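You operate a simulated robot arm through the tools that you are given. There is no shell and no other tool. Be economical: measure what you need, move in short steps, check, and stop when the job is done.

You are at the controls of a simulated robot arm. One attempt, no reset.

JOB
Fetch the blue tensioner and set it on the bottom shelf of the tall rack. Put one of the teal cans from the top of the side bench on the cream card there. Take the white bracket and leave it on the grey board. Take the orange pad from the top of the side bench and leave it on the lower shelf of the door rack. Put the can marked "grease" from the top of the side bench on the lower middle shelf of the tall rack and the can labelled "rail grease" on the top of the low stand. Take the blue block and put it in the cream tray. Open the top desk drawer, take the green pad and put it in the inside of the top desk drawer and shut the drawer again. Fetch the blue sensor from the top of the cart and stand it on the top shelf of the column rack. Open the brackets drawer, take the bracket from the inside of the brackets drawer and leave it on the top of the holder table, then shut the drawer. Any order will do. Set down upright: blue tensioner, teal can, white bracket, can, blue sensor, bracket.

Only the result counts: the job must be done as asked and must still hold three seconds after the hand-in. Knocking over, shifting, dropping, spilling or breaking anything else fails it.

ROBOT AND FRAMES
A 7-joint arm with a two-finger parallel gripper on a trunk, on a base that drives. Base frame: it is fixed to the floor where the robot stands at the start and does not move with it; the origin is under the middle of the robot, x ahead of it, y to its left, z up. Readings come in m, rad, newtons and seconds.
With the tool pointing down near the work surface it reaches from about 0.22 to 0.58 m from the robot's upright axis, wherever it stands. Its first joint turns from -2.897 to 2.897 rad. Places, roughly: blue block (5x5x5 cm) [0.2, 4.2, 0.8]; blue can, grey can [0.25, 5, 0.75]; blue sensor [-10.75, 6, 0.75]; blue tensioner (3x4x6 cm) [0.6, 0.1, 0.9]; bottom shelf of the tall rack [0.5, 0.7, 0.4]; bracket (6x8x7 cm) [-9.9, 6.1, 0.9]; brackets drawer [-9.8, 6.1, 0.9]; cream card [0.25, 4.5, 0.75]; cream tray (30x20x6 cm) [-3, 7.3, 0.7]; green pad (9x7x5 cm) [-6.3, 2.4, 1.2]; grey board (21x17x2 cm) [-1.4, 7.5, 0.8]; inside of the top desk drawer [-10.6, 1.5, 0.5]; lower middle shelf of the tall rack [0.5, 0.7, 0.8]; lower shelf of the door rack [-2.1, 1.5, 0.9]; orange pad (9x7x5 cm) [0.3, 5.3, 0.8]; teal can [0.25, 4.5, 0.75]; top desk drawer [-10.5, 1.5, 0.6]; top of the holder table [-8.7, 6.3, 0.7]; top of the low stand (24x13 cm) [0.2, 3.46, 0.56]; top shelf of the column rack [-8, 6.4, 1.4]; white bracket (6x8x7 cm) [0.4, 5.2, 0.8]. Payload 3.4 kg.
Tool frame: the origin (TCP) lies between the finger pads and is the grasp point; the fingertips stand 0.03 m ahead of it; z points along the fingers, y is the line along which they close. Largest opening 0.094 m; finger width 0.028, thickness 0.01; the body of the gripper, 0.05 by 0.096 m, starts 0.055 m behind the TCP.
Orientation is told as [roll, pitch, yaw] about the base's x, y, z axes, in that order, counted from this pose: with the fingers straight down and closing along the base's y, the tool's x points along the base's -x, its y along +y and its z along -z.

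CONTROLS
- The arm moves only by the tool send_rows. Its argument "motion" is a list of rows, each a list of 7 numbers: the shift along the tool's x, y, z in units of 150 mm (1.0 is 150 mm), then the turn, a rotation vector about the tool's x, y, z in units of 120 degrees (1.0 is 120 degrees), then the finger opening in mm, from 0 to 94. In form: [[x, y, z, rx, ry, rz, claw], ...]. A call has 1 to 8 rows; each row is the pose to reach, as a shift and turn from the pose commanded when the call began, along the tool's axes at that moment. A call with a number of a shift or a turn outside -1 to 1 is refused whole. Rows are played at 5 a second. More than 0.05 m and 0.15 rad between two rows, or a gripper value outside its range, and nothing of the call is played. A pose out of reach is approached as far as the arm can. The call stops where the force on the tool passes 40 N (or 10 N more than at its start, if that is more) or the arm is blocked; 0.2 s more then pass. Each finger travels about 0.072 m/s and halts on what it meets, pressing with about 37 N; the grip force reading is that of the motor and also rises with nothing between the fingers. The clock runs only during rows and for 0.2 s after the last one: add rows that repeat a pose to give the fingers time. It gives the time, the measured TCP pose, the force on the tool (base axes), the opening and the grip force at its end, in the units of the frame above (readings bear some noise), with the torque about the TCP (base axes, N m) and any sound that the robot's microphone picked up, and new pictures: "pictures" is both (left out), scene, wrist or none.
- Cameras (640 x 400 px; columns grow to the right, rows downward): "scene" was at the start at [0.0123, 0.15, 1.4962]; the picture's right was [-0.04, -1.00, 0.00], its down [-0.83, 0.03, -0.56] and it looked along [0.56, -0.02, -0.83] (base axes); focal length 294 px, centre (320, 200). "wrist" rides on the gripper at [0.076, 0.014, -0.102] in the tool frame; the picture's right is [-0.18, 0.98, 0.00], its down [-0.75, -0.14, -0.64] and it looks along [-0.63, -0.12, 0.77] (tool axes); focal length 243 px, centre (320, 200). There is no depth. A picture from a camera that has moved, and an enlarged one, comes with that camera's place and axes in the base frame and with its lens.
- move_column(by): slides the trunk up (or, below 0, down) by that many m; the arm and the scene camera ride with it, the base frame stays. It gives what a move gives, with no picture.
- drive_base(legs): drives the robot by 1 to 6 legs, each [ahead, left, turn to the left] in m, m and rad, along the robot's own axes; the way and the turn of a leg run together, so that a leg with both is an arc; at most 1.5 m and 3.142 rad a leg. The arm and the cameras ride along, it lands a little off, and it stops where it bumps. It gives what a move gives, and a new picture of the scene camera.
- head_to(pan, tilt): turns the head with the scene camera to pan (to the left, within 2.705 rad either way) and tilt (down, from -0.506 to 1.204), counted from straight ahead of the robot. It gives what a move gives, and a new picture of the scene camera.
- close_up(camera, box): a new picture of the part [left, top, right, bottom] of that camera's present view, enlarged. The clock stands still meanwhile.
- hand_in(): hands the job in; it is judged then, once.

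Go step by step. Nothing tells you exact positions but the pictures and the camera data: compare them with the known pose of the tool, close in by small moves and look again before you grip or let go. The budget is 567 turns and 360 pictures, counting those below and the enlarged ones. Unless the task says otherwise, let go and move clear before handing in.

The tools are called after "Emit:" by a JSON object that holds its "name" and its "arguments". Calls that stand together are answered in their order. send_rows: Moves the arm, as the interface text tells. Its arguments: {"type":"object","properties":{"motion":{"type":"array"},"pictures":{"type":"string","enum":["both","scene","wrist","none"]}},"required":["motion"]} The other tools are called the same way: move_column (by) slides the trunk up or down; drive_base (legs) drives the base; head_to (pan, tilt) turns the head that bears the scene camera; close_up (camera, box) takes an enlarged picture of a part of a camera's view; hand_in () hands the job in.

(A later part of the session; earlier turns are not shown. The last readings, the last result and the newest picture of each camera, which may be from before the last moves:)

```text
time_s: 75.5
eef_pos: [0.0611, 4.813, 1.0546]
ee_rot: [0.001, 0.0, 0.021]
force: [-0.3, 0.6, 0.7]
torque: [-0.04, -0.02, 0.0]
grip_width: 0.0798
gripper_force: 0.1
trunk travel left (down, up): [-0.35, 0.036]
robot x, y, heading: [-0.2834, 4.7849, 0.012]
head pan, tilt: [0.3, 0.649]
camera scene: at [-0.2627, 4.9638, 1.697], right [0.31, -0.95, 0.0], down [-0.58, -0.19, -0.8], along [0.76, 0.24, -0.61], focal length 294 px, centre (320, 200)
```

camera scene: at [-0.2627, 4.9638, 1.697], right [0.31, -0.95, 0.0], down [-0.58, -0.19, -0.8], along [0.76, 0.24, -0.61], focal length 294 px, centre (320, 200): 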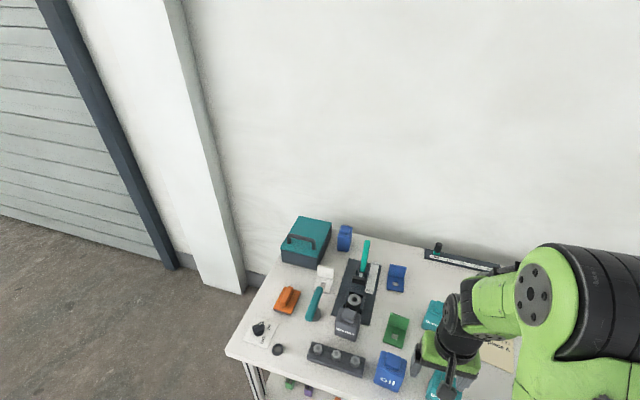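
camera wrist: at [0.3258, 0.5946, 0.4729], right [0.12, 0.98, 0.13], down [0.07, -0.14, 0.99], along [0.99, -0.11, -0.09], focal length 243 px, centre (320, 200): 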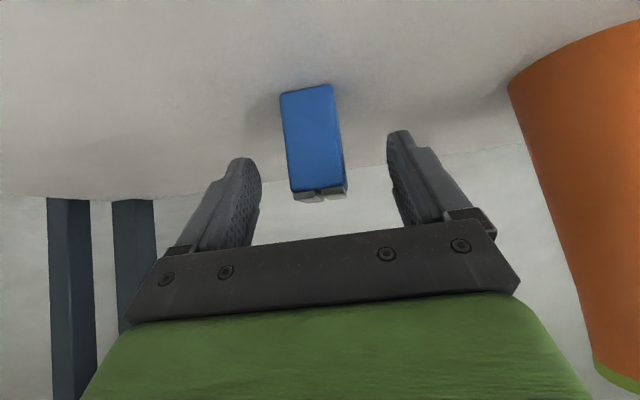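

Emit:
{"name": "close_up", "arguments": {"camera": "scene", "box": [300, 210, 460, 310]}}

Emit:
{"name": "head_to", "arguments": {"pan": -0.05, "tilt": 0.95}}

```text
4.00 times, centred on (380, 260) of scene
camera zoom: at [-0.2627, 4.9638, 1.697], right [0.31, -0.95, 0.0], down [-0.58, -0.19, -0.8], along [0.76, 0.24, -0.61], focal length 1175 px, centre (80, -40)
```

zoom: 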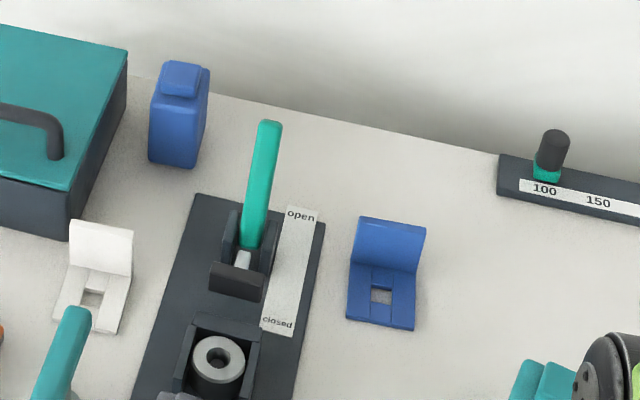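

```text
time_s: 76.3
eef_pos: [0.0599, 4.8143, 1.0566]
ee_rot: [0.002, -0.003, 0.022]
force: [1.1, 0.2, -0.2]
torque: [0.02, -0.04, -0.03]
grip_width: 0.0802
gripper_force: 0.0
trunk travel left (down, up): [-0.35, 0.036]
robot x, y, heading: [-0.2849, 4.785, 0.013]
head pan, tilt: [-0.051, 0.949]
camera scene: at [-0.2738, 4.9344, 1.673], right [-0.04, -1.0, 0.0], down [-0.81, 0.03, -0.58], along [0.58, -0.02, -0.81], focal length 294 px, centre (320, 200)
```

scene: 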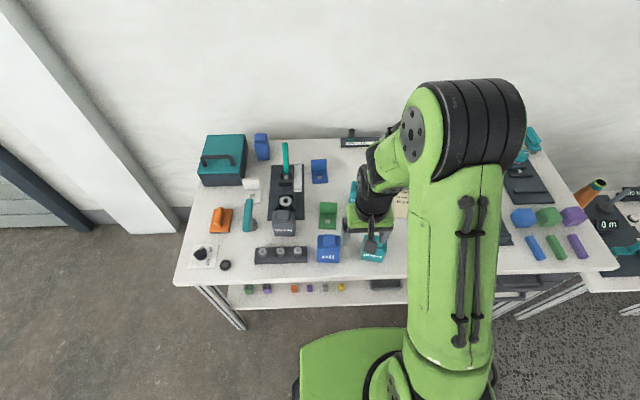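

Emit:
{"name": "close_up", "arguments": {"camera": "scene", "box": [180, 170, 420, 320]}}

Emit:
{"name": "close_up", "arguments": {"camera": "scene", "box": [190, 120, 350, 220]}}

```text
2.67 times, centred on (300, 245) of scene
camera zoom: at [-0.2738, 4.9344, 1.673], right [-0.04, -1.0, 0.0], down [-0.81, 0.03, -0.58], along [0.58, -0.02, -0.81], focal length 783 px, centre (373, 80)
```

zoom: 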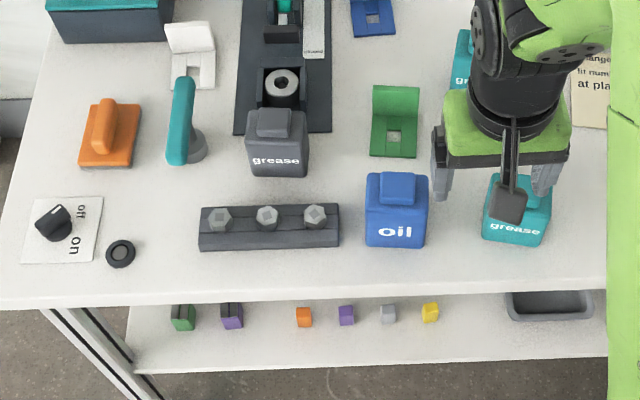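

```text
4.00 times, centred on (270, 170) of scene
camera zoom: at [-0.2738, 4.9344, 1.673], right [-0.04, -1.0, 0.0], down [-0.81, 0.03, -0.58], along [0.58, -0.02, -0.81], focal length 1175 px, centre (520, 320)
```

zoom: 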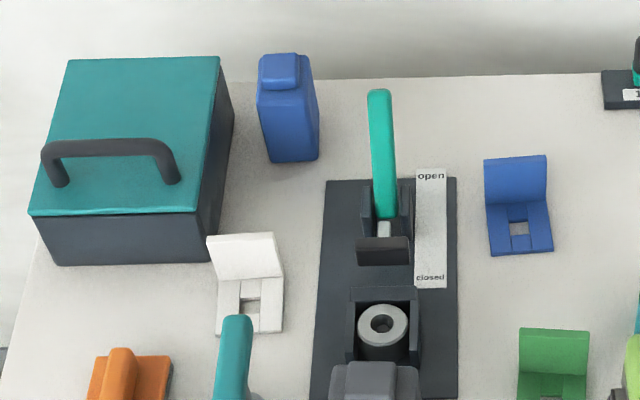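

Emit:
{"name": "drive_base", "arguments": {"legs": [[0.03, -0.25, -0.012]]}}

Emit:
{"name": "head_to", "arguments": {"pan": 0.25, "tilt": 1.0}}

```text
time_s: 78.1
eef_pos: [0.091, 4.564, 1.0566]
ee_rot: [0.0, 0.0, 0.008]
force: [-0.3, 0.2, 0.3]
torque: [0.04, 0.08, 0.0]
grip_width: 0.0797
gripper_force: 0.0
trunk travel left (down, up): [-0.35, 0.036]
robot x, y, heading: [-0.2555, 4.5432, -0.006]
head pan, tilt: [-0.051, 0.949]
camera scene: at [-0.2408, 4.6876, 1.673], right [-0.05, -1.0, 0.0], down [-0.81, 0.04, -0.58], along [0.58, -0.03, -0.81], focal length 294 px, centre (320, 200)
```

scene: 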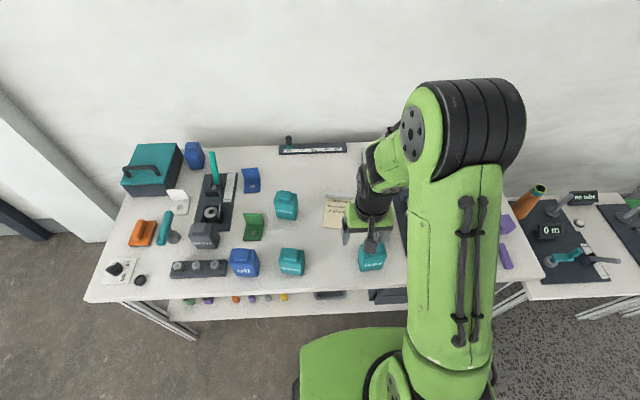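

```text
time_s: 78.9
eef_pos: [0.0919, 4.565, 1.0561]
ee_rot: [-0.001, 0.0, 0.007]
force: [-0.4, -0.7, 1.2]
torque: [0.03, 0.02, -0.02]
grip_width: 0.0801
gripper_force: 0.1
trunk travel left (down, up): [-0.35, 0.036]
robot x, y, heading: [-0.2525, 4.5384, 0.003]
head pan, tilt: [0.25, 1.0]
camera scene: at [-0.2461, 4.7098, 1.6693], right [0.24, -0.97, 0.0], down [-0.82, -0.21, -0.54], along [0.52, 0.13, -0.84], focal length 294 px, centre (320, 200)
```

scene: 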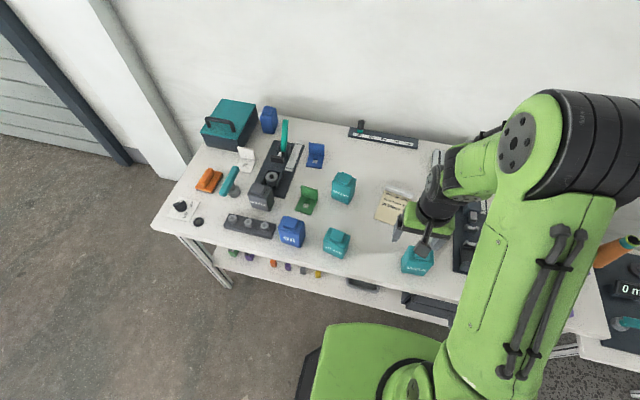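

Emit:
{"name": "send_rows", "arguments": {"motion": [[0, 0.11, 0.04, 0, 0, -0.07, 94], [0, 0.22, 0.08, 0, 0, -0.14, 94], [0, 0.33, 0.12, 0, 0, -0.21, 94], [0, 0.44, 0.16, 0, 0, -0.28, 94], [0, 0.55, 0.2, 0, 0, -0.35, 94], [0, 0.66, 0.24, 0, 0, -0.42, 94], [0, 0.77, 0.28, 0, 0, -0.49, 94], [0, 0.9, 0.3, 0, 0, -0.56, 94]], "pictures": "wrist"}}

```text
time_s: 80.7
eef_pos: [0.0917, 4.6998, 1.0103]
ee_rot: [-0.002, 0.001, 1.183]
force: [0.3, 0.2, -0.1]
torque: [-0.01, -0.02, 0.04]
grip_width: 0.0942
gripper_force: 0.2
trunk travel left (down, up): [-0.35, 0.036]
robot x, y, heading: [-0.2568, 4.5412, 0.001]
head pan, tilt: [0.25, 1.0]
camera wrist: at [0.0495, 4.6347, 1.1132], right [-0.84, 0.54, 0.0], down [0.41, 0.65, 0.64], along [0.35, 0.54, -0.77], focal length 243 px, centre (320, 200)
```

wrist: 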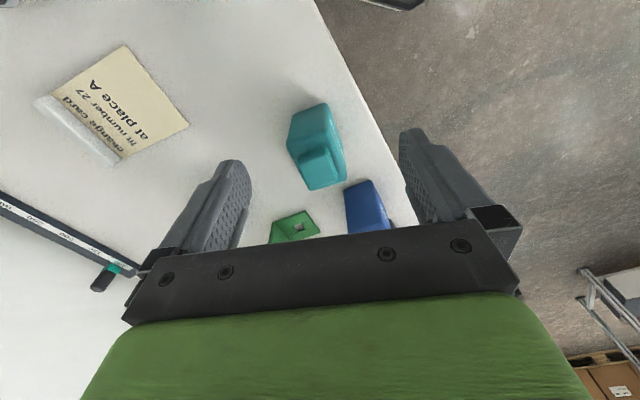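

Emit:
{"name": "send_rows", "arguments": {"motion": [[-0.03, -0.08, 0.09, 0, 0, -0.062, 94], [-0.06, -0.16, 0.18, 0, 0, -0.124, 94], [-0.09, -0.23, 0.27, 0, 0, -0.185, 94]], "pictures": "wrist"}}

Emit:
{"name": "close_up", "arguments": {"camera": "scene", "box": [270, 150, 430, 250]}}

```text
time_s: 81.5
eef_pos: [0.1291, 4.6999, 0.9708]
ee_rot: [0.0, 0.0, 1.573]
force: [0.6, 0.1, 0.0]
torque: [-0.02, 0.0, -0.03]
grip_width: 0.094
gripper_force: 0.1
trunk travel left (down, up): [-0.35, 0.036]
robot x, y, heading: [-0.2488, 4.5354, -0.003]
head pan, tilt: [0.25, 1.0]
camera wrist: at [0.1152, 4.6225, 1.0745], right [-0.98, 0.18, 0.0], down [0.14, 0.75, 0.64], along [0.12, 0.63, -0.77], focal length 243 px, centre (320, 200)
```

wrist: 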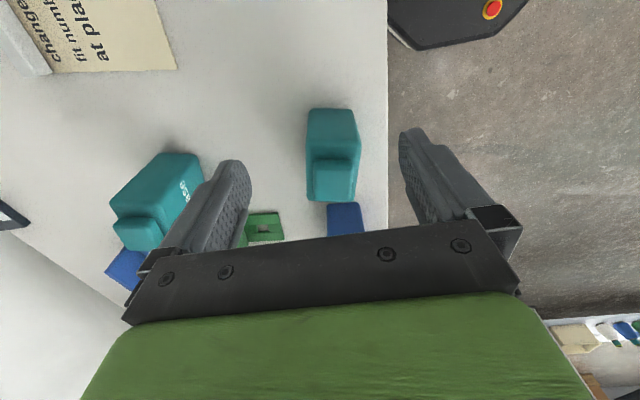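

```text
4.00 times, centred on (350, 200) of scene
camera zoom: at [-0.2452, 4.7097, 1.6693], right [0.25, -0.97, 0.0], down [-0.82, -0.21, -0.54], along [0.52, 0.13, -0.84], focal length 1175 px, centre (200, 200)
```

zoom: 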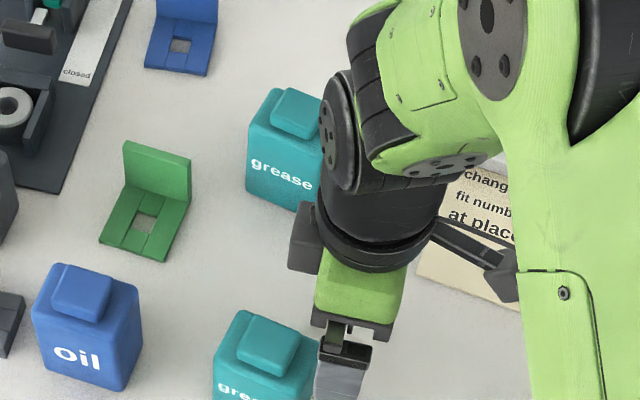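

Emit:
{"name": "send_rows", "arguments": {"motion": [[-0.2, 0.04, 0, 0, 0, 0, 94], [-0.385, 0.044, 0.0, 0, 0, 0, 94], [-0.385, 0.044, 0.2, 0, 0, 0, 94]], "pictures": "wrist"}}

Emit:
{"name": "close_up", "arguments": {"camera": "scene", "box": [250, 180, 410, 280]}}

```text
time_s: 82.3
eef_pos: [0.1222, 4.7581, 0.9401]
ee_rot: [0.0, -0.001, 1.569]
force: [0.8, 0.1, -0.5]
torque: [0.01, 0.03, 0.01]
grip_width: 0.0939
gripper_force: 0.1
trunk travel left (down, up): [-0.35, 0.036]
robot x, y, heading: [-0.2568, 4.5403, -0.004]
head pan, tilt: [0.25, 1.0]
camera wrist: at [0.1088, 4.6818, 1.0427], right [-0.98, 0.19, 0.0], down [0.14, 0.75, 0.64], along [0.12, 0.63, -0.77], focal length 243 px, centre (320, 200)
```

wrist: 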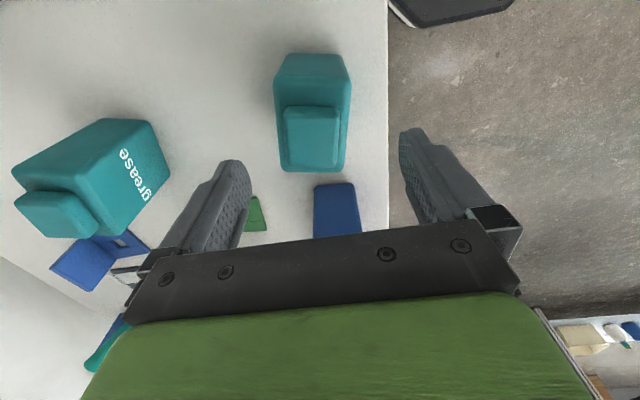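

```text
4.00 times, centred on (330, 230) of scene
camera zoom: at [-0.2449, 4.7098, 1.6692], right [0.25, -0.97, 0.0], down [-0.82, -0.21, -0.54], along [0.52, 0.13, -0.84], focal length 1175 px, centre (280, 80)
```

zoom: 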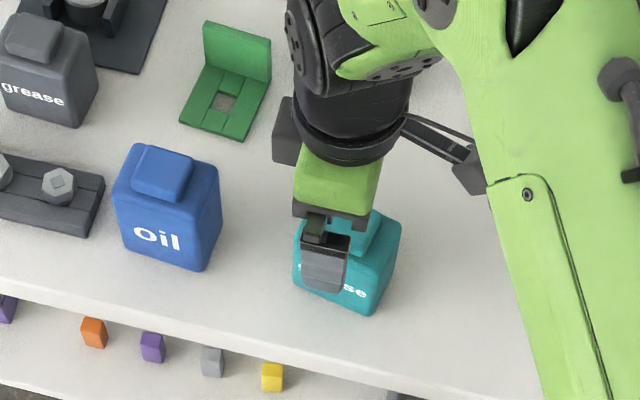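

Emit:
{"name": "send_rows", "arguments": {"motion": [[0.08, 0, 0.0, 0, 0, 0, 94], [0.08, 0, 0.15, 0, 0, 0, 94], [0.08, 0, 0.3, 0, 0, 0, 94], [0.08, 0, 0.43, 0, 0, 0, 94]], "pictures": "wrist"}}

```text
time_s: 83.3
eef_pos: [0.1228, 4.7445, 0.8756]
ee_rot: [0.002, 0.001, 1.57]
force: [0.8, 0.6, 0.4]
torque: [0.01, 0.03, 0.0]
grip_width: 0.0942
gripper_force: 0.1
trunk travel left (down, up): [-0.35, 0.036]
robot x, y, heading: [-0.2554, 4.541, -0.008]
head pan, tilt: [0.25, 1.0]
camera wrist: at [0.108, 4.6683, 0.9788], right [-0.98, 0.19, 0.0], down [0.14, 0.75, 0.64], along [0.12, 0.63, -0.77], focal length 243 px, centre (320, 200)
```

wrist: 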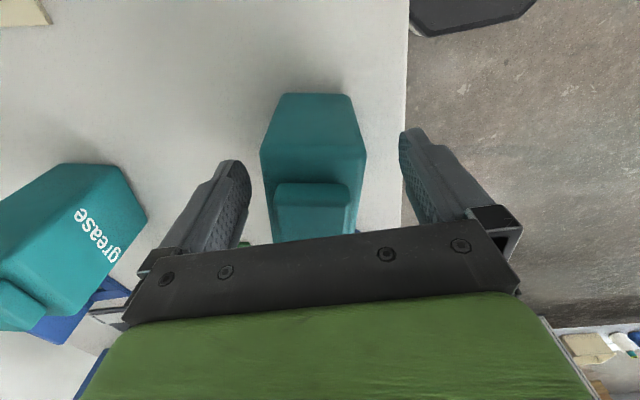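

Emit:
{"name": "send_rows", "arguments": {"motion": [[0, 0, 0.02, 0, 0, 0, 70], [0, 0, 0.02, 0, 0, 0, 45], [0, 0, 0.02, 0, 0, 0, 40], [0, 0, 0.02, 0, 0, 0, 40], [0, 0, 0.02, 0, 0, 0, 40]], "pictures": "none"}}

Emit:
{"name": "send_rows", "arguments": {"motion": [[0, 0, -0.2, 0, 0, 0, 40], [0, 0, -0.4, 0, 0, 0, 40], [0, 0, -0.6, 0, 0, 0, 40]], "pictures": "both"}}

```text
time_s: 84.5
eef_pos: [0.1205, 4.744, 0.8739]
ee_rot: [-0.003, 0.001, 1.568]
force: [0.6, -0.2, 2.9]
torque: [0.1, -0.13, -0.11]
grip_width: 0.0562
gripper_force: 37.2
trunk travel left (down, up): [-0.35, 0.036]
robot x, y, heading: [-0.2572, 4.5399, -0.003]
head pan, tilt: [0.25, 1.0]
```

```text
time_s: 85.3
eef_pos: [0.1219, 4.7448, 0.9628]
ee_rot: [-0.002, -0.001, 1.57]
force: [0.6, -0.9, -3.5]
torque: [-0.05, 0.02, 0.0]
grip_width: 0.0543
gripper_force: 37.1
trunk travel left (down, up): [-0.35, 0.036]
robot x, y, heading: [-0.2554, 4.5378, 0.0]
head pan, tilt: [0.25, 1.0]
camera scene: at [-0.2465, 4.7092, 1.6693], right [0.25, -0.97, 0.0], down [-0.82, -0.21, -0.54], along [0.52, 0.13, -0.84], focal length 294 px, centre (320, 200)
camera wrist: at [0.1076, 4.6682, 1.0664], right [-0.98, 0.19, 0.0], down [0.14, 0.75, 0.64], along [0.12, 0.63, -0.77], focal length 243 px, centre (320, 200)
```

scene: 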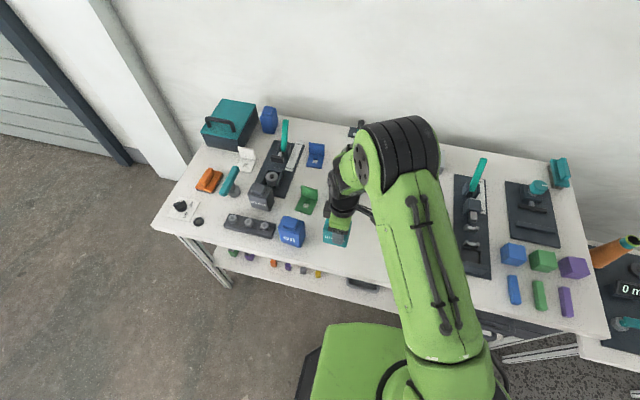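
wrist: 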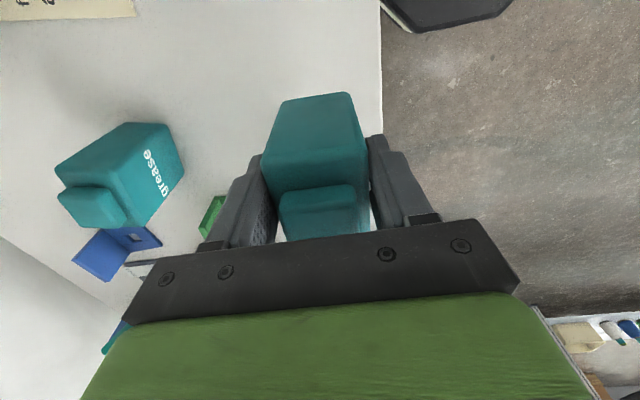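

Emit:
{"name": "send_rows", "arguments": {"motion": [[0, 0, -0.27, 0, 0, 0, 40], [0, 0, -0.53, 0, 0, 0, 40], [0.2, -0.2, -0.53, 0, 0, 0, 40], [0.4, -0.4, -0.53, 0, 0, 0, 40], [0.6, -0.6, -0.53, 0, 0, 0, 40], [0.8, -0.8, -0.53, 0, 0, 0, 40]], "pictures": "wrist"}}

```text
time_s: 86.7
eef_pos: [0.2433, 4.624, 1.0428]
ee_rot: [0.001, -0.001, 1.571]
force: [0.6, 0.1, -3.1]
torque: [-0.04, 0.03, 0.02]
grip_width: 0.0548
gripper_force: 37.0
trunk travel left (down, up): [-0.35, 0.036]
robot x, y, heading: [-0.2556, 4.5388, -0.002]
head pan, tilt: [0.25, 1.0]
camera wrist: at [0.2292, 4.5479, 1.1453], right [-0.98, 0.19, 0.0], down [0.14, 0.75, 0.64], along [0.12, 0.63, -0.77], focal length 243 px, centre (320, 200)
```

wrist: 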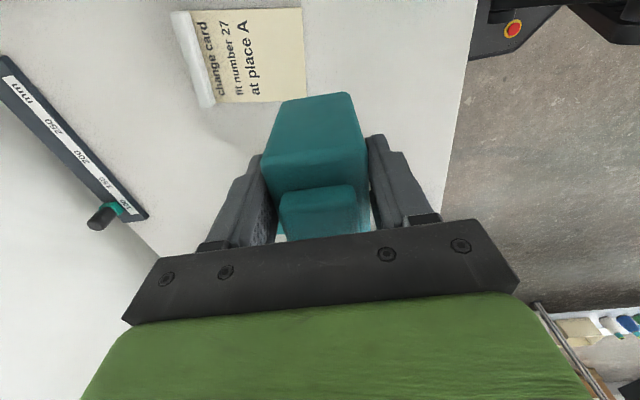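

Emit:
{"name": "send_rows", "arguments": {"motion": [[0.1, -0.23, 0, 0, 0, 0, 40], [0.2, -0.45, 0, 0, 0, 0, 40], [0.2, -0.45, 0.25, 0, 0, 0, 40], [0.2, -0.45, 0.5, 0, 0, 0, 40], [0.2, -0.45, 0.75, 0, 0, 0, 40], [0.2, -0.45, 0.9, 0, 0, 0, 40]], "pictures": "wrist"}}

```text
time_s: 88.1
eef_pos: [0.3086, 4.5951, 0.9075]
ee_rot: [-0.002, 0.0, 1.569]
force: [-0.5, -0.3, -4.0]
torque: [-0.02, -0.02, 0.0]
grip_width: 0.0542
gripper_force: 37.0
trunk travel left (down, up): [-0.35, 0.036]
robot x, y, heading: [-0.2527, 4.5393, 0.001]
head pan, tilt: [0.25, 1.0]
camera wrist: at [0.2941, 4.519, 1.0106], right [-0.98, 0.19, 0.0], down [0.14, 0.75, 0.64], along [0.12, 0.63, -0.77], focal length 243 px, centre (320, 200)
```

wrist: 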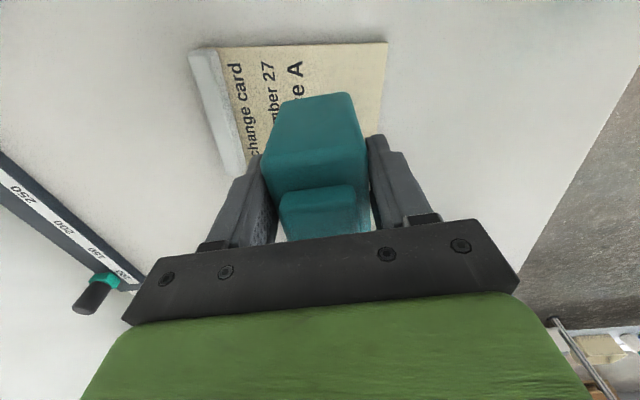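

Emit:
{"name": "send_rows", "arguments": {"motion": [[0, 0, 0.1, 0, 0, 0, 40], [0, 0, 0.15, 0, 0, 0, 40], [0, 0, 0.19, 0, 0, 0, 40]], "pictures": "none"}}

```text
time_s: 88.9
eef_pos: [0.3078, 4.5944, 0.8803]
ee_rot: [0.0, 0.001, 1.569]
force: [-0.8, 0.2, -2.8]
torque: [0.0, 0.02, 0.01]
grip_width: 0.0545
gripper_force: 36.6
trunk travel left (down, up): [-0.35, 0.036]
robot x, y, heading: [-0.2575, 4.5381, -0.003]
head pan, tilt: [0.25, 1.0]
```

Emit:
{"name": "send_rows", "arguments": {"motion": [[0, 0, 0.015, 0, 0, 0, 40], [0, 0, 0.025, 0, 0, 0, 40]], "pictures": "none"}}

```text
time_s: 89.5
eef_pos: [0.3079, 4.593, 0.8768]
ee_rot: [-0.005, -0.001, 1.569]
force: [0.9, 0.6, 14.3]
torque: [0.13, 0.21, -0.07]
grip_width: 0.0541
gripper_force: 37.2
trunk travel left (down, up): [-0.35, 0.036]
robot x, y, heading: [-0.2536, 4.5405, 0.002]
head pan, tilt: [0.25, 1.0]
```

Contact with the card. Release and lift.

Emit:
{"name": "send_rows", "arguments": {"motion": [[0, 0, -0.005, 0, 0, 0, 60], [0, 0, -0.005, 0, 0, 0, 85], [0, 0, -0.005, 0, 0, 0, 90], [0, 0, -0.25, 0, 0, 0, 90], [0, 0, -0.5, 0, 0, 0, 90], [0, 0, -0.75, 0, 0, 0, 90], [0, 0, -1.0, 0, 0, 0, 90]], "pictures": "both"}}

```text
time_s: 91.1
eef_pos: [0.3063, 4.5928, 1.0241]
ee_rot: [0.001, 0.001, 1.568]
force: [-0.6, 0.4, 0.0]
torque: [0.02, -0.01, 0.01]
grip_width: 0.0901
gripper_force: 0.1
trunk travel left (down, up): [-0.35, 0.036]
robot x, y, heading: [-0.2529, 4.5362, 0.0]
head pan, tilt: [0.25, 1.0]
camera scene: at [-0.2468, 4.7092, 1.6694], right [0.25, -0.97, 0.0], down [-0.82, -0.21, -0.54], along [0.52, 0.13, -0.84], focal length 294 px, centre (320, 200)
camera wrist: at [0.2926, 4.5171, 1.1264], right [-0.98, 0.19, 0.0], down [0.14, 0.75, 0.64], along [0.12, 0.63, -0.77], focal length 243 px, centre (320, 200)
```

scene: 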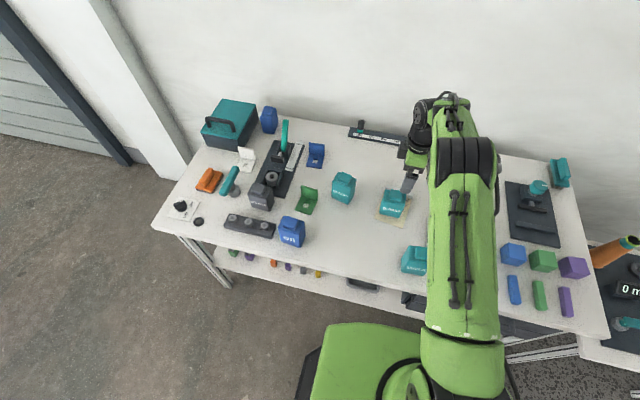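
wrist: 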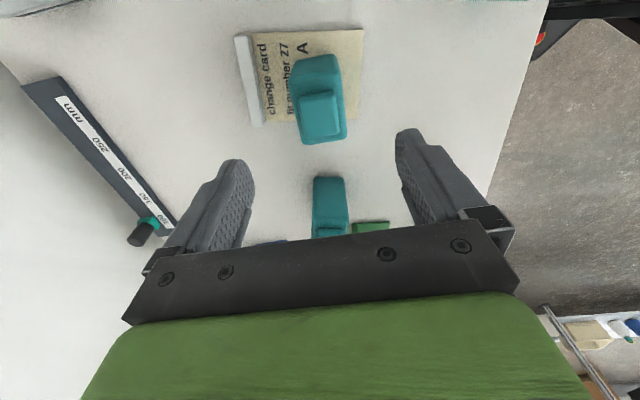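

Emit:
{"name": "send_rows", "arguments": {"motion": [[0, 0.1, -0.07, 0, 0, 0.07, 90], [0, 0.2, -0.14, 0, 0, 0.14, 90], [0, 0.3, -0.21, 0, 0, 0.21, 90], [0, 0.4, -0.28, 0, 0, 0.28, 90], [0, 0.5, -0.35, 0, 0, 0.35, 90], [0, 0.6, -0.42, 0, 0, 0.42, 90], [0, 0.7, -0.49, 0, 0, 0.49, 90], [0, 0.75, -0.5, 0, 0, 0.56, 90]], "pictures": "none"}}

Emit:
{"name": "send_rows", "arguments": {"motion": [[0, 0, 0, 0, 0, 0.06, 90], [0, 0, 0, 0, 0, 0.125, 90], [0, 0, 0, 0, 0, 0.19, 90]], "pictures": "none"}}

Emit:
{"name": "drive_base", "arguments": {"legs": [[0, 0.48, 0]]}}

Emit:
{"name": "head_to", "arguments": {"pan": 0.1, "tilt": 1.0}}

```text
time_s: 92.9
eef_pos: [0.1947, 4.594, 1.1018]
ee_rot: [-0.001, 0.0, 0.394]
force: [0.5, -0.5, 1.3]
torque: [0.0, 0.01, 0.0]
grip_width: 0.0901
gripper_force: 0.0
trunk travel left (down, up): [-0.35, 0.036]
robot x, y, heading: [-0.2564, 4.5414, -0.001]
head pan, tilt: [0.25, 1.0]
```

```text
time_s: 93.7
eef_pos: [0.1964, 4.5953, 1.1003]
ee_rot: [0.0, 0.002, -0.003]
force: [0.2, -0.2, 0.1]
torque: [-0.01, 0.02, 0.01]
grip_width: 0.0902
gripper_force: 0.0
trunk travel left (down, up): [-0.35, 0.036]
robot x, y, heading: [-0.2554, 4.5374, 0.001]
head pan, tilt: [0.25, 1.0]
```

```text
time_s: 96.6
eef_pos: [0.1941, 5.0853, 1.1002]
ee_rot: [0.002, 0.0, 0.006]
force: [-0.3, 0.5, -0.3]
torque: [-0.01, 0.0, 0.01]
grip_width: 0.0899
gripper_force: 0.0
trunk travel left (down, up): [-0.35, 0.036]
robot x, y, heading: [-0.2589, 5.0297, 0.011]
head pan, tilt: [0.25, 1.0]
camera scene: at [-0.2481, 5.1974, 1.6692], right [0.25, -0.97, 0.0], down [-0.81, -0.21, -0.54], along [0.52, 0.14, -0.84], focal length 294 px, centre (320, 200)
```

scene: 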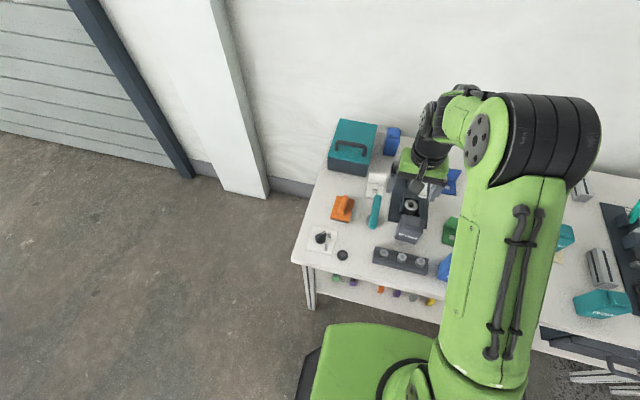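

```text
time_s: 97.3
eef_pos: [0.1943, 5.085, 1.1008]
ee_rot: [0.001, -0.001, 0.005]
force: [-1.0, 1.3, 0.2]
torque: [0.01, -0.02, 0.03]
grip_width: 0.0897
gripper_force: 0.1
trunk travel left (down, up): [-0.35, 0.036]
robot x, y, heading: [-0.2559, 5.0238, 0.009]
head pan, tilt: [0.099, 1.0]
camera scene: at [-0.2462, 5.1865, 1.6693], right [0.11, -0.99, 0.0], down [-0.84, -0.09, -0.54], along [0.54, 0.06, -0.84], focal length 294 px, centre (320, 200)
```

scene: 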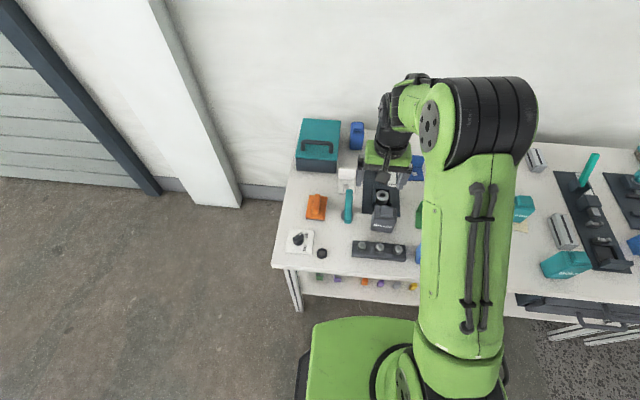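

Emit:
{"name": "send_rows", "arguments": {"motion": [[0.06, -0.08, 0.12, 0, -0.063, 0, 94], [0.12, -0.15, 0.24, 0, -0.125, 0, 94], [0.18, -0.22, 0.36, 0, -0.188, 0, 94], [0.23, -0.3, 0.47, 0, -0.25, 0, 94]], "pictures": "wrist"}}

Emit:
{"name": "close_up", "arguments": {"camera": "scene", "box": [270, 120, 430, 270]}}

```text
time_s: 98.3
eef_pos: [0.1581, 5.0402, 1.0306]
ee_rot: [0.0, -0.524, 0.005]
force: [0.4, -0.1, 0.1]
torque: [-0.01, 0.0, 0.02]
grip_width: 0.0938
gripper_force: 0.0
trunk travel left (down, up): [-0.35, 0.036]
robot x, y, heading: [-0.2579, 5.0254, 0.005]
head pan, tilt: [0.099, 1.0]
camera wrist: at [0.0422, 5.0531, 1.0811], right [0.15, 0.98, 0.09], down [0.33, -0.14, 0.93], along [0.93, -0.11, -0.35], focal length 243 px, centre (320, 200)
```

wrist: 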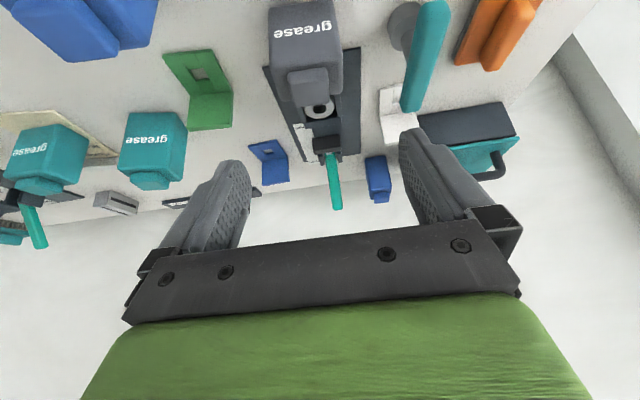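

```text
2.67 times, centred on (350, 195) of scene
camera zoom: at [-0.2459, 5.1858, 1.6693], right [0.1, -0.99, 0.0], down [-0.84, -0.09, -0.54], along [0.54, 0.06, -0.84], focal length 783 px, centre (240, 213)
```

zoom: 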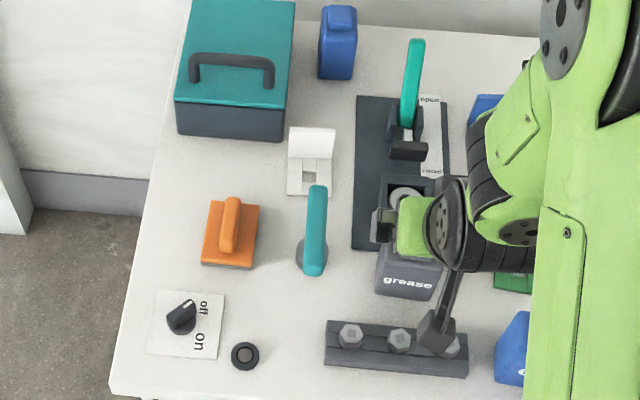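

Emit:
{"name": "send_rows", "arguments": {"motion": [[0.08, -0.053, 0.25, 0, 0, 0, 94], [0.08, -0.053, 0.5, 0, 0, 0, 94], [0.08, -0.053, 0.7, 0, 0, 0, 94]], "pictures": "wrist"}}

Emit:
{"name": "close_up", "arguments": {"camera": "scene", "box": [340, 150, 440, 250]}}

```text
time_s: 99.1
eef_pos: [0.2025, 5.0322, 0.9327]
ee_rot: [-0.001, -0.524, 0.006]
force: [0.8, -0.2, 0.5]
torque: [0.01, 0.01, -0.01]
grip_width: 0.0939
gripper_force: 0.0
trunk travel left (down, up): [-0.35, 0.036]
robot x, y, heading: [-0.2583, 5.0283, 0.006]
head pan, tilt: [0.099, 1.0]
camera wrist: at [0.0859, 5.0451, 0.9841], right [0.15, 0.98, 0.09], down [0.33, -0.14, 0.93], along [0.93, -0.11, -0.35], focal length 243 px, centre (320, 200)
```

wrist: 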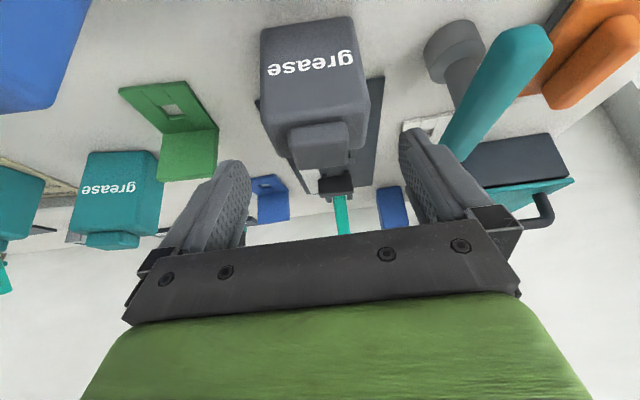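

```text
4.00 times, centred on (390, 200) of scene
camera zoom: at [-0.2451, 5.1863, 1.6693], right [0.1, -0.99, 0.0], down [-0.84, -0.09, -0.54], along [0.54, 0.06, -0.84], focal length 1175 px, centre (40, 200)
```

zoom: 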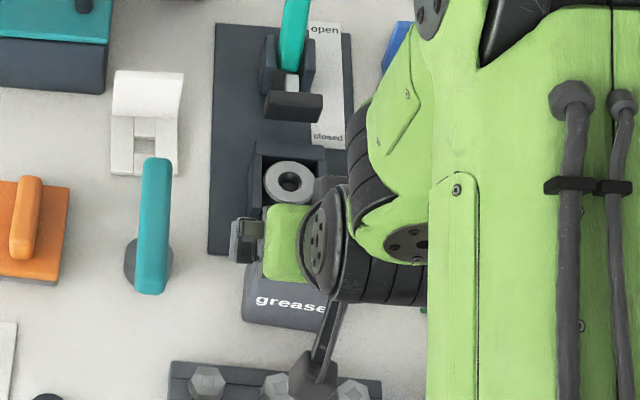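

Emit:
{"name": "send_rows", "arguments": {"motion": [[0.02, 0, 0.15, 0, 0, 0, 94], [0.02, 0, 0.3, 0, 0, 0, 94], [0.02, 0, 0.42, 0, 0, 0, 94], [0.02, 0, 0.42, 0, 0, 0, 65], [0.02, 0, 0.42, 0, 0, 0, 48], [0.02, 0, 0.42, 0, 0, 0, 48], [0.02, 0, 0.42, 0, 0, 0, 48]], "pictures": "wrist"}}

```text
time_s: 100.7
eef_pos: [0.2305, 5.0303, 0.8778]
ee_rot: [0.001, -0.526, 0.004]
force: [-0.4, 1.4, -0.3]
torque: [-0.02, 0.0, -0.01]
grip_width: 0.076
gripper_force: 37.4
trunk travel left (down, up): [-0.35, 0.036]
robot x, y, heading: [-0.2569, 5.025, 0.008]
head pan, tilt: [0.099, 1.0]
camera wrist: at [0.114, 5.0438, 0.9283], right [0.15, 0.98, 0.09], down [0.33, -0.14, 0.93], along [0.93, -0.11, -0.35], focal length 243 px, centre (320, 200)
```

wrist: 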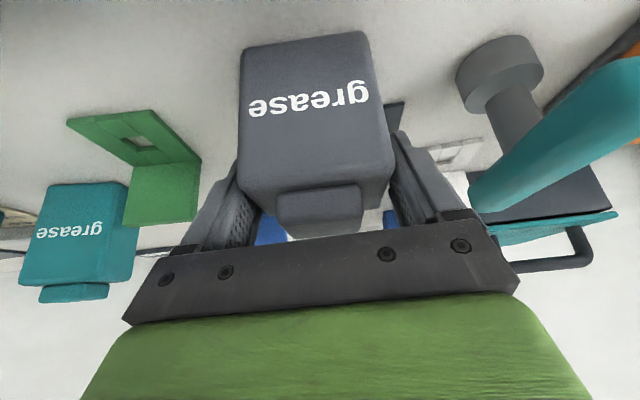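

Emit:
{"name": "send_rows", "arguments": {"motion": [[-0.1, 0, -0.17, 0, 0, 0, 48], [-0.2, 0, -0.35, 0, 0, 0, 48], [-0.35, 0, -0.6, 0, 0, 0, 48], [-0.5, 0, -0.866, 0, 0, 0, 48], [-0.3, 0, -0.98, 0, 0, 0, 48]], "pictures": "wrist"}}

```text
time_s: 101.9
eef_pos: [0.1957, 5.0318, 1.0275]
ee_rot: [0.0, -0.523, 0.004]
force: [-0.5, -0.6, -3.1]
torque: [0.0, -0.03, 0.03]
grip_width: 0.0757
gripper_force: 37.1
trunk travel left (down, up): [-0.35, 0.036]
robot x, y, heading: [-0.255, 5.0267, 0.005]
head pan, tilt: [0.099, 1.0]
camera wrist: at [0.0787, 5.0446, 1.0786], right [0.15, 0.98, 0.09], down [0.33, -0.14, 0.93], along [0.93, -0.11, -0.35], focal length 243 px, centre (320, 200)
```

wrist: 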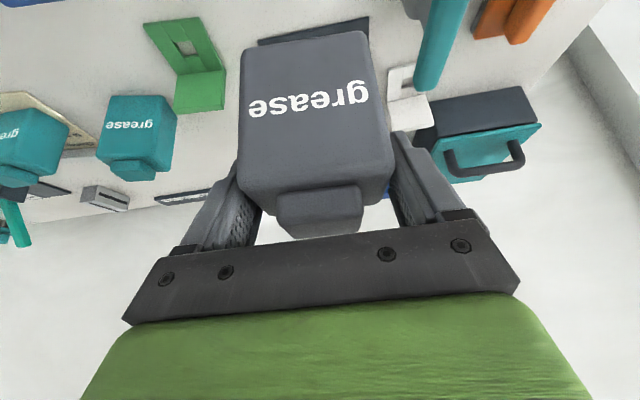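

Holding the grey "grease" can. I drive back along the aisle to the tall rack.

Emit:
{"name": "drive_base", "arguments": {"legs": [[-0.4, 0, -0.005], [0, -1.5, 0], [0, -1.5, 0], [0, -1.15, 0]]}}

Emit:
{"name": "head_to", "arguments": {"pan": 0.0, "tilt": 0.7}}

```text
time_s: 124.0
eef_pos: [-0.2274, 0.8821, 1.0277]
ee_rot: [0.0, -0.524, 0.007]
force: [-0.7, 0.0, -2.9]
torque: [0.03, 0.02, -0.02]
grip_width: 0.0744
gripper_force: 36.9
trunk travel left (down, up): [-0.35, 0.036]
robot x, y, heading: [-0.6809, 0.8715, 0.01]
head pan, tilt: [0.099, 1.0]
camera scene: at [-0.6702, 1.035, 1.6693], right [0.11, -0.99, 0.0], down [-0.84, -0.09, -0.54], along [0.54, 0.06, -0.84], focal length 294 px, centre (320, 200)
```

scene: 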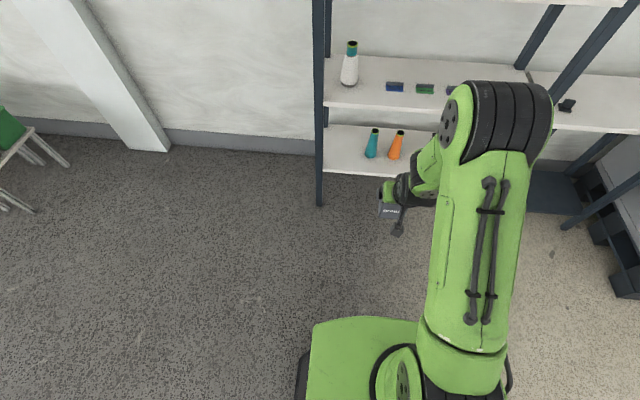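

```text
time_s: 124.8
eef_pos: [-0.2272, 0.8826, 1.027]
ee_rot: [-0.001, -0.523, 0.008]
force: [0.5, 0.1, -2.8]
torque: [0.02, -0.03, 0.02]
grip_width: 0.0742
gripper_force: 36.9
trunk travel left (down, up): [-0.35, 0.036]
robot x, y, heading: [-0.6794, 0.8758, 0.008]
head pan, tilt: [0.0, 0.7]
camera scene: at [-0.6546, 1.0288, 1.6926], right [0.01, -1.0, 0.0], down [-0.64, -0.01, -0.76], along [0.76, 0.01, -0.65], focal length 294 px, centre (320, 200)
```

scene: 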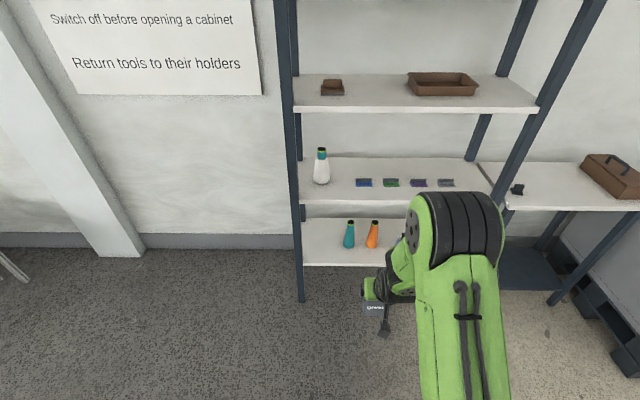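

Emit:
{"name": "send_rows", "arguments": {"motion": [[-0.2, 0, 0.115, 0, 0, 0, 48], [-0.4, 0, 0.23, 0, 0, 0, 48], [-0.6, 0, 0.346, 0, 0, 0, 48], [-0.8, 0, 0.46, 0, 0, 0, 48]], "pictures": "wrist"}}

Emit:
{"name": "drive_base", "arguments": {"legs": [[0.32, 0.055, -0.008]]}}

```text
time_s: 125.8
eef_pos: [-0.0863, 0.8825, 1.0267]
ee_rot: [0.0, -0.523, 0.008]
force: [0.4, -0.1, -3.3]
torque: [0.0, 0.01, 0.03]
grip_width: 0.0741
gripper_force: 37.3
trunk travel left (down, up): [-0.35, 0.036]
robot x, y, heading: [-0.6773, 0.8726, 0.014]
head pan, tilt: [0.0, 0.7]
camera wrist: at [-0.2038, 0.8945, 1.0781], right [0.15, 0.98, 0.09], down [0.33, -0.14, 0.93], along [0.93, -0.11, -0.35], focal length 243 px, centre (320, 200)
```

wrist: 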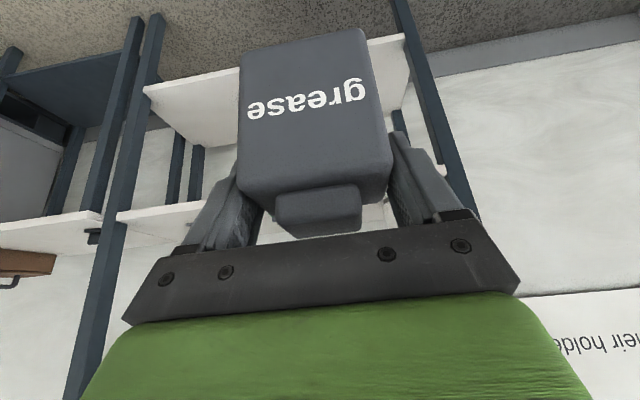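

```text
time_s: 127.9
eef_pos: [0.2277, 0.9261, 1.0275]
ee_rot: [0.001, -0.524, -0.007]
force: [0.5, 0.0, -3.1]
torque: [-0.02, 0.0, -0.04]
grip_width: 0.074
gripper_force: 37.0
trunk travel left (down, up): [-0.35, 0.036]
robot x, y, heading: [-0.3623, 0.9251, -0.007]
head pan, tilt: [0.0, 0.7]
camera scene: at [-0.3366, 1.0824, 1.6926], right [-0.01, -1.0, 0.0], down [-0.64, 0.0, -0.76], along [0.76, 0.0, -0.64], focal length 294 px, centre (320, 200)
```

scene: 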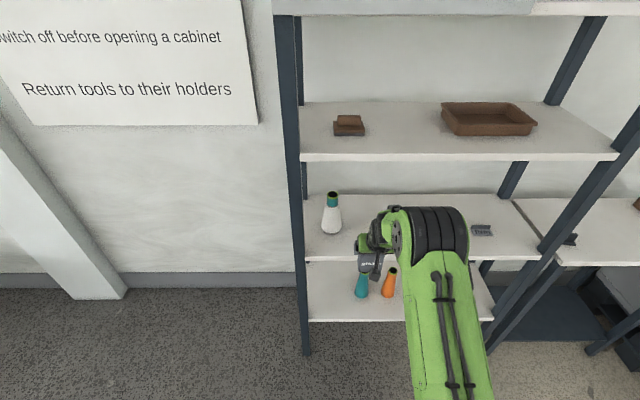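

Emit:
{"name": "close_up", "arguments": {"camera": "wrist", "box": [0, 0, 640, 400]}}

Emit:
{"name": "close_up", "arguments": {"camera": "scene", "box": [280, 170, 540, 330]}}

```text
1.00 times, centred on (320, 200) of wrist (not enlarged: the box is as wide or as high as the picture)
camera zoom: at [0.1103, 0.9413, 1.0783], right [0.17, 0.98, 0.09], down [0.33, -0.14, 0.93], along [0.93, -0.12, -0.35], focal length 243 px, centre (320, 200)
```

zoom: 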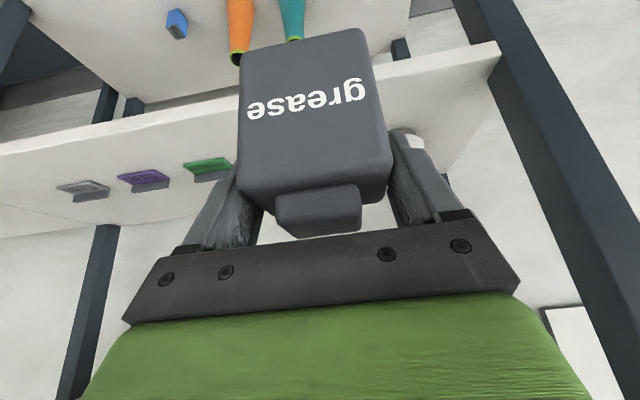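

```text
2.46 times, centred on (410, 250) of scene
camera zoom: at [-0.3366, 1.0824, 1.6926], right [-0.01, -1.0, 0.0], down [-0.64, 0.0, -0.76], along [0.76, 0.0, -0.64], focal length 723 px, centre (98, 77)
```

zoom: 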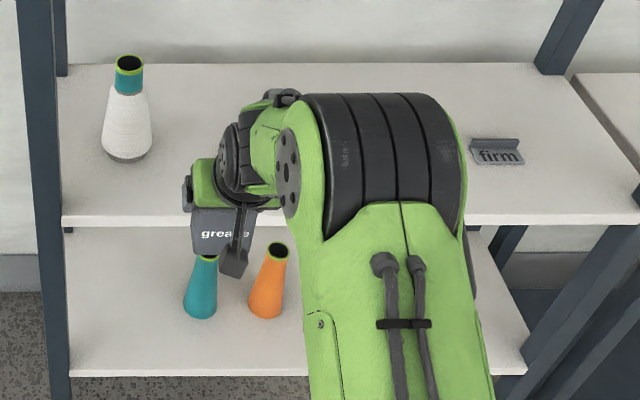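

Emit:
{"name": "drive_base", "arguments": {"legs": [[0.16, 0.01, 0.007]]}}

Emit:
{"name": "close_up", "arguments": {"camera": "wrist", "box": [0, 0, 640, 400]}}

```text
time_s: 129.3
eef_pos: [0.3875, 0.9406, 1.0275]
ee_rot: [0.0, -0.522, 0.0]
force: [0.3, -0.5, -3.7]
torque: [-0.02, -0.02, 0.01]
grip_width: 0.0741
gripper_force: 37.0
trunk travel left (down, up): [-0.35, 0.036]
robot x, y, heading: [-0.2025, 0.9359, 0.006]
head pan, tilt: [0.0, 0.7]
camera scene: at [-0.1786, 1.0922, 1.6926], right [0.0, -1.0, 0.0], down [-0.65, 0.0, -0.76], along [0.76, 0.0, -0.65], focal length 294 px, centre (320, 200)
```

scene: 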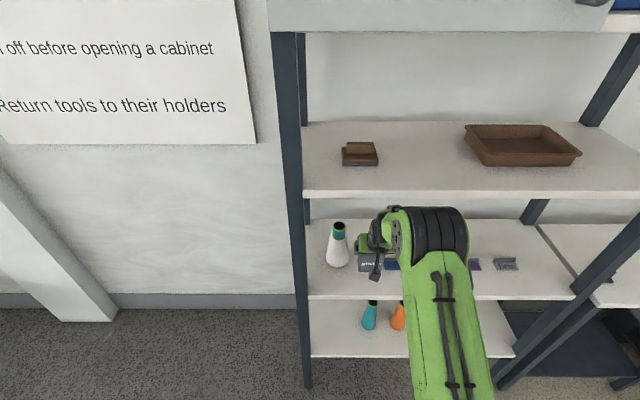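

```text
1.00 times, centred on (320, 200) of wrist (not enlarged: the box is as wide or as high as the picture)
camera zoom: at [0.2691, 0.9546, 1.0782], right [0.16, 0.98, 0.09], down [0.33, -0.14, 0.93], along [0.93, -0.12, -0.35], focal length 243 px, centre (320, 200)
```

zoom: 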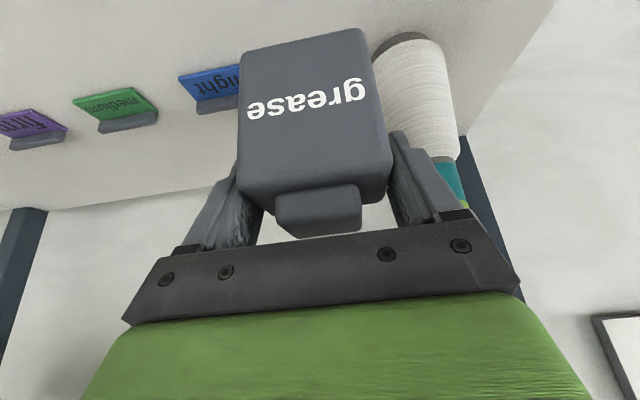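

Emit:
{"name": "send_rows", "arguments": {"motion": [[0.08, -0.05, 0.135, 0, 0, 0, 48], [0.16, -0.05, 0.27, 0, 0, 0, 48], [0.22, -0.05, 0.385, 0, 0, 0, 48]], "pictures": "wrist"}}

```text
time_s: 130.1
eef_pos: [0.3856, 0.933, 0.961]
ee_rot: [-0.001, -0.523, 0.002]
force: [0.7, -0.1, -3.2]
torque: [0.01, -0.02, 0.0]
grip_width: 0.0739
gripper_force: 36.4
trunk travel left (down, up): [-0.35, 0.036]
robot x, y, heading: [-0.2051, 0.9418, 0.001]
head pan, tilt: [0.0, 0.7]
camera wrist: at [0.2699, 0.9463, 1.0105], right [0.16, 0.98, 0.09], down [0.33, -0.14, 0.93], along [0.93, -0.12, -0.35], focal length 243 px, centre (320, 200)
```

wrist: 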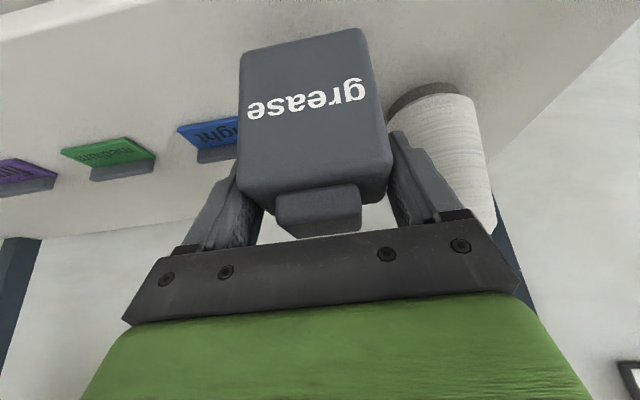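

Emit:
{"name": "send_rows", "arguments": {"motion": [[0.03, 0, 0.052, 0, 0, 0, 48], [0.045, 0, 0.078, 0, 0, 0, 48]], "pictures": "none"}}

Emit:
{"name": "send_rows", "arguments": {"motion": [[0.01, 0, 0.0173, 0, 0, 0, 48]], "pictures": "none"}}

```text
time_s: 130.7
eef_pos: [0.3855, 0.9323, 0.9463]
ee_rot: [0.0, -0.524, 0.002]
force: [-0.5, 0.1, -3.4]
torque: [-0.01, -0.02, 0.01]
grip_width: 0.0741
gripper_force: 36.9
trunk travel left (down, up): [-0.35, 0.036]
robot x, y, heading: [-0.2027, 0.9389, -0.002]
head pan, tilt: [0.0, 0.7]
```

```text
time_s: 131.1
eef_pos: [0.3861, 0.9328, 0.9446]
ee_rot: [-0.001, -0.524, 0.002]
force: [-0.3, 0.7, -3.4]
torque: [0.02, -0.02, -0.01]
grip_width: 0.0742
gripper_force: 37.4
trunk travel left (down, up): [-0.35, 0.036]
robot x, y, heading: [-0.2077, 0.9406, 0.003]
head pan, tilt: [0.0, 0.7]
```

Emit:
{"name": "send_rows", "arguments": {"motion": [[0.01, 0, 0.0173, 0, 0, 0, 48], [0.018, 0, 0.03, 0, 0, 0, 48]], "pictures": "none"}}

Emit:
{"name": "send_rows", "arguments": {"motion": [[0.01, 0, 0.0173, 0, 0, 0, 48]], "pictures": "none"}}

```text
time_s: 131.7
eef_pos: [0.3852, 0.9322, 0.9397]
ee_rot: [0.001, -0.522, 0.0]
force: [0.3, 0.2, -3.9]
torque: [-0.01, -0.02, 0.02]
grip_width: 0.074
gripper_force: 37.8
trunk travel left (down, up): [-0.35, 0.036]
robot x, y, heading: [-0.2034, 0.9392, 0.005]
head pan, tilt: [0.0, 0.7]
```

```text
time_s: 132.1
eef_pos: [0.3861, 0.9343, 0.9353]
ee_rot: [-0.001, -0.523, 0.001]
force: [0.0, 0.5, -4.0]
torque: [0.05, -0.02, 0.01]
grip_width: 0.0742
gripper_force: 37.7
trunk travel left (down, up): [-0.35, 0.036]
robot x, y, heading: [-0.2062, 0.9378, 0.001]
head pan, tilt: [0.0, 0.7]
```

Emit:
{"name": "send_rows", "arguments": {"motion": [[0.01, 0, 0.0173, 0, 0, 0, 48], [0.017, 0, 0.029, 0, 0, 0, 48]], "pictures": "none"}}

Emit:
{"name": "send_rows", "arguments": {"motion": [[0.01, 0, 0.0173, 0, 0, 0, 48]], "pictures": "none"}}

```text
time_s: 132.7
eef_pos: [0.3849, 0.9347, 0.9313]
ee_rot: [0.0, -0.525, 0.001]
force: [0.0, -0.6, -3.1]
torque: [-0.01, -0.02, -0.01]
grip_width: 0.0743
gripper_force: 37.1
trunk travel left (down, up): [-0.35, 0.036]
robot x, y, heading: [-0.2049, 0.9389, 0.003]
head pan, tilt: [0.0, 0.7]
```

```text
time_s: 133.1
eef_pos: [0.3855, 0.9337, 0.9287]
ee_rot: [0.0, -0.523, 0.002]
force: [0.1, -0.1, -3.8]
torque: [-0.02, 0.0, 0.02]
grip_width: 0.0742
gripper_force: 36.7
trunk travel left (down, up): [-0.35, 0.036]
robot x, y, heading: [-0.2073, 0.9383, 0.005]
head pan, tilt: [0.0, 0.7]
```

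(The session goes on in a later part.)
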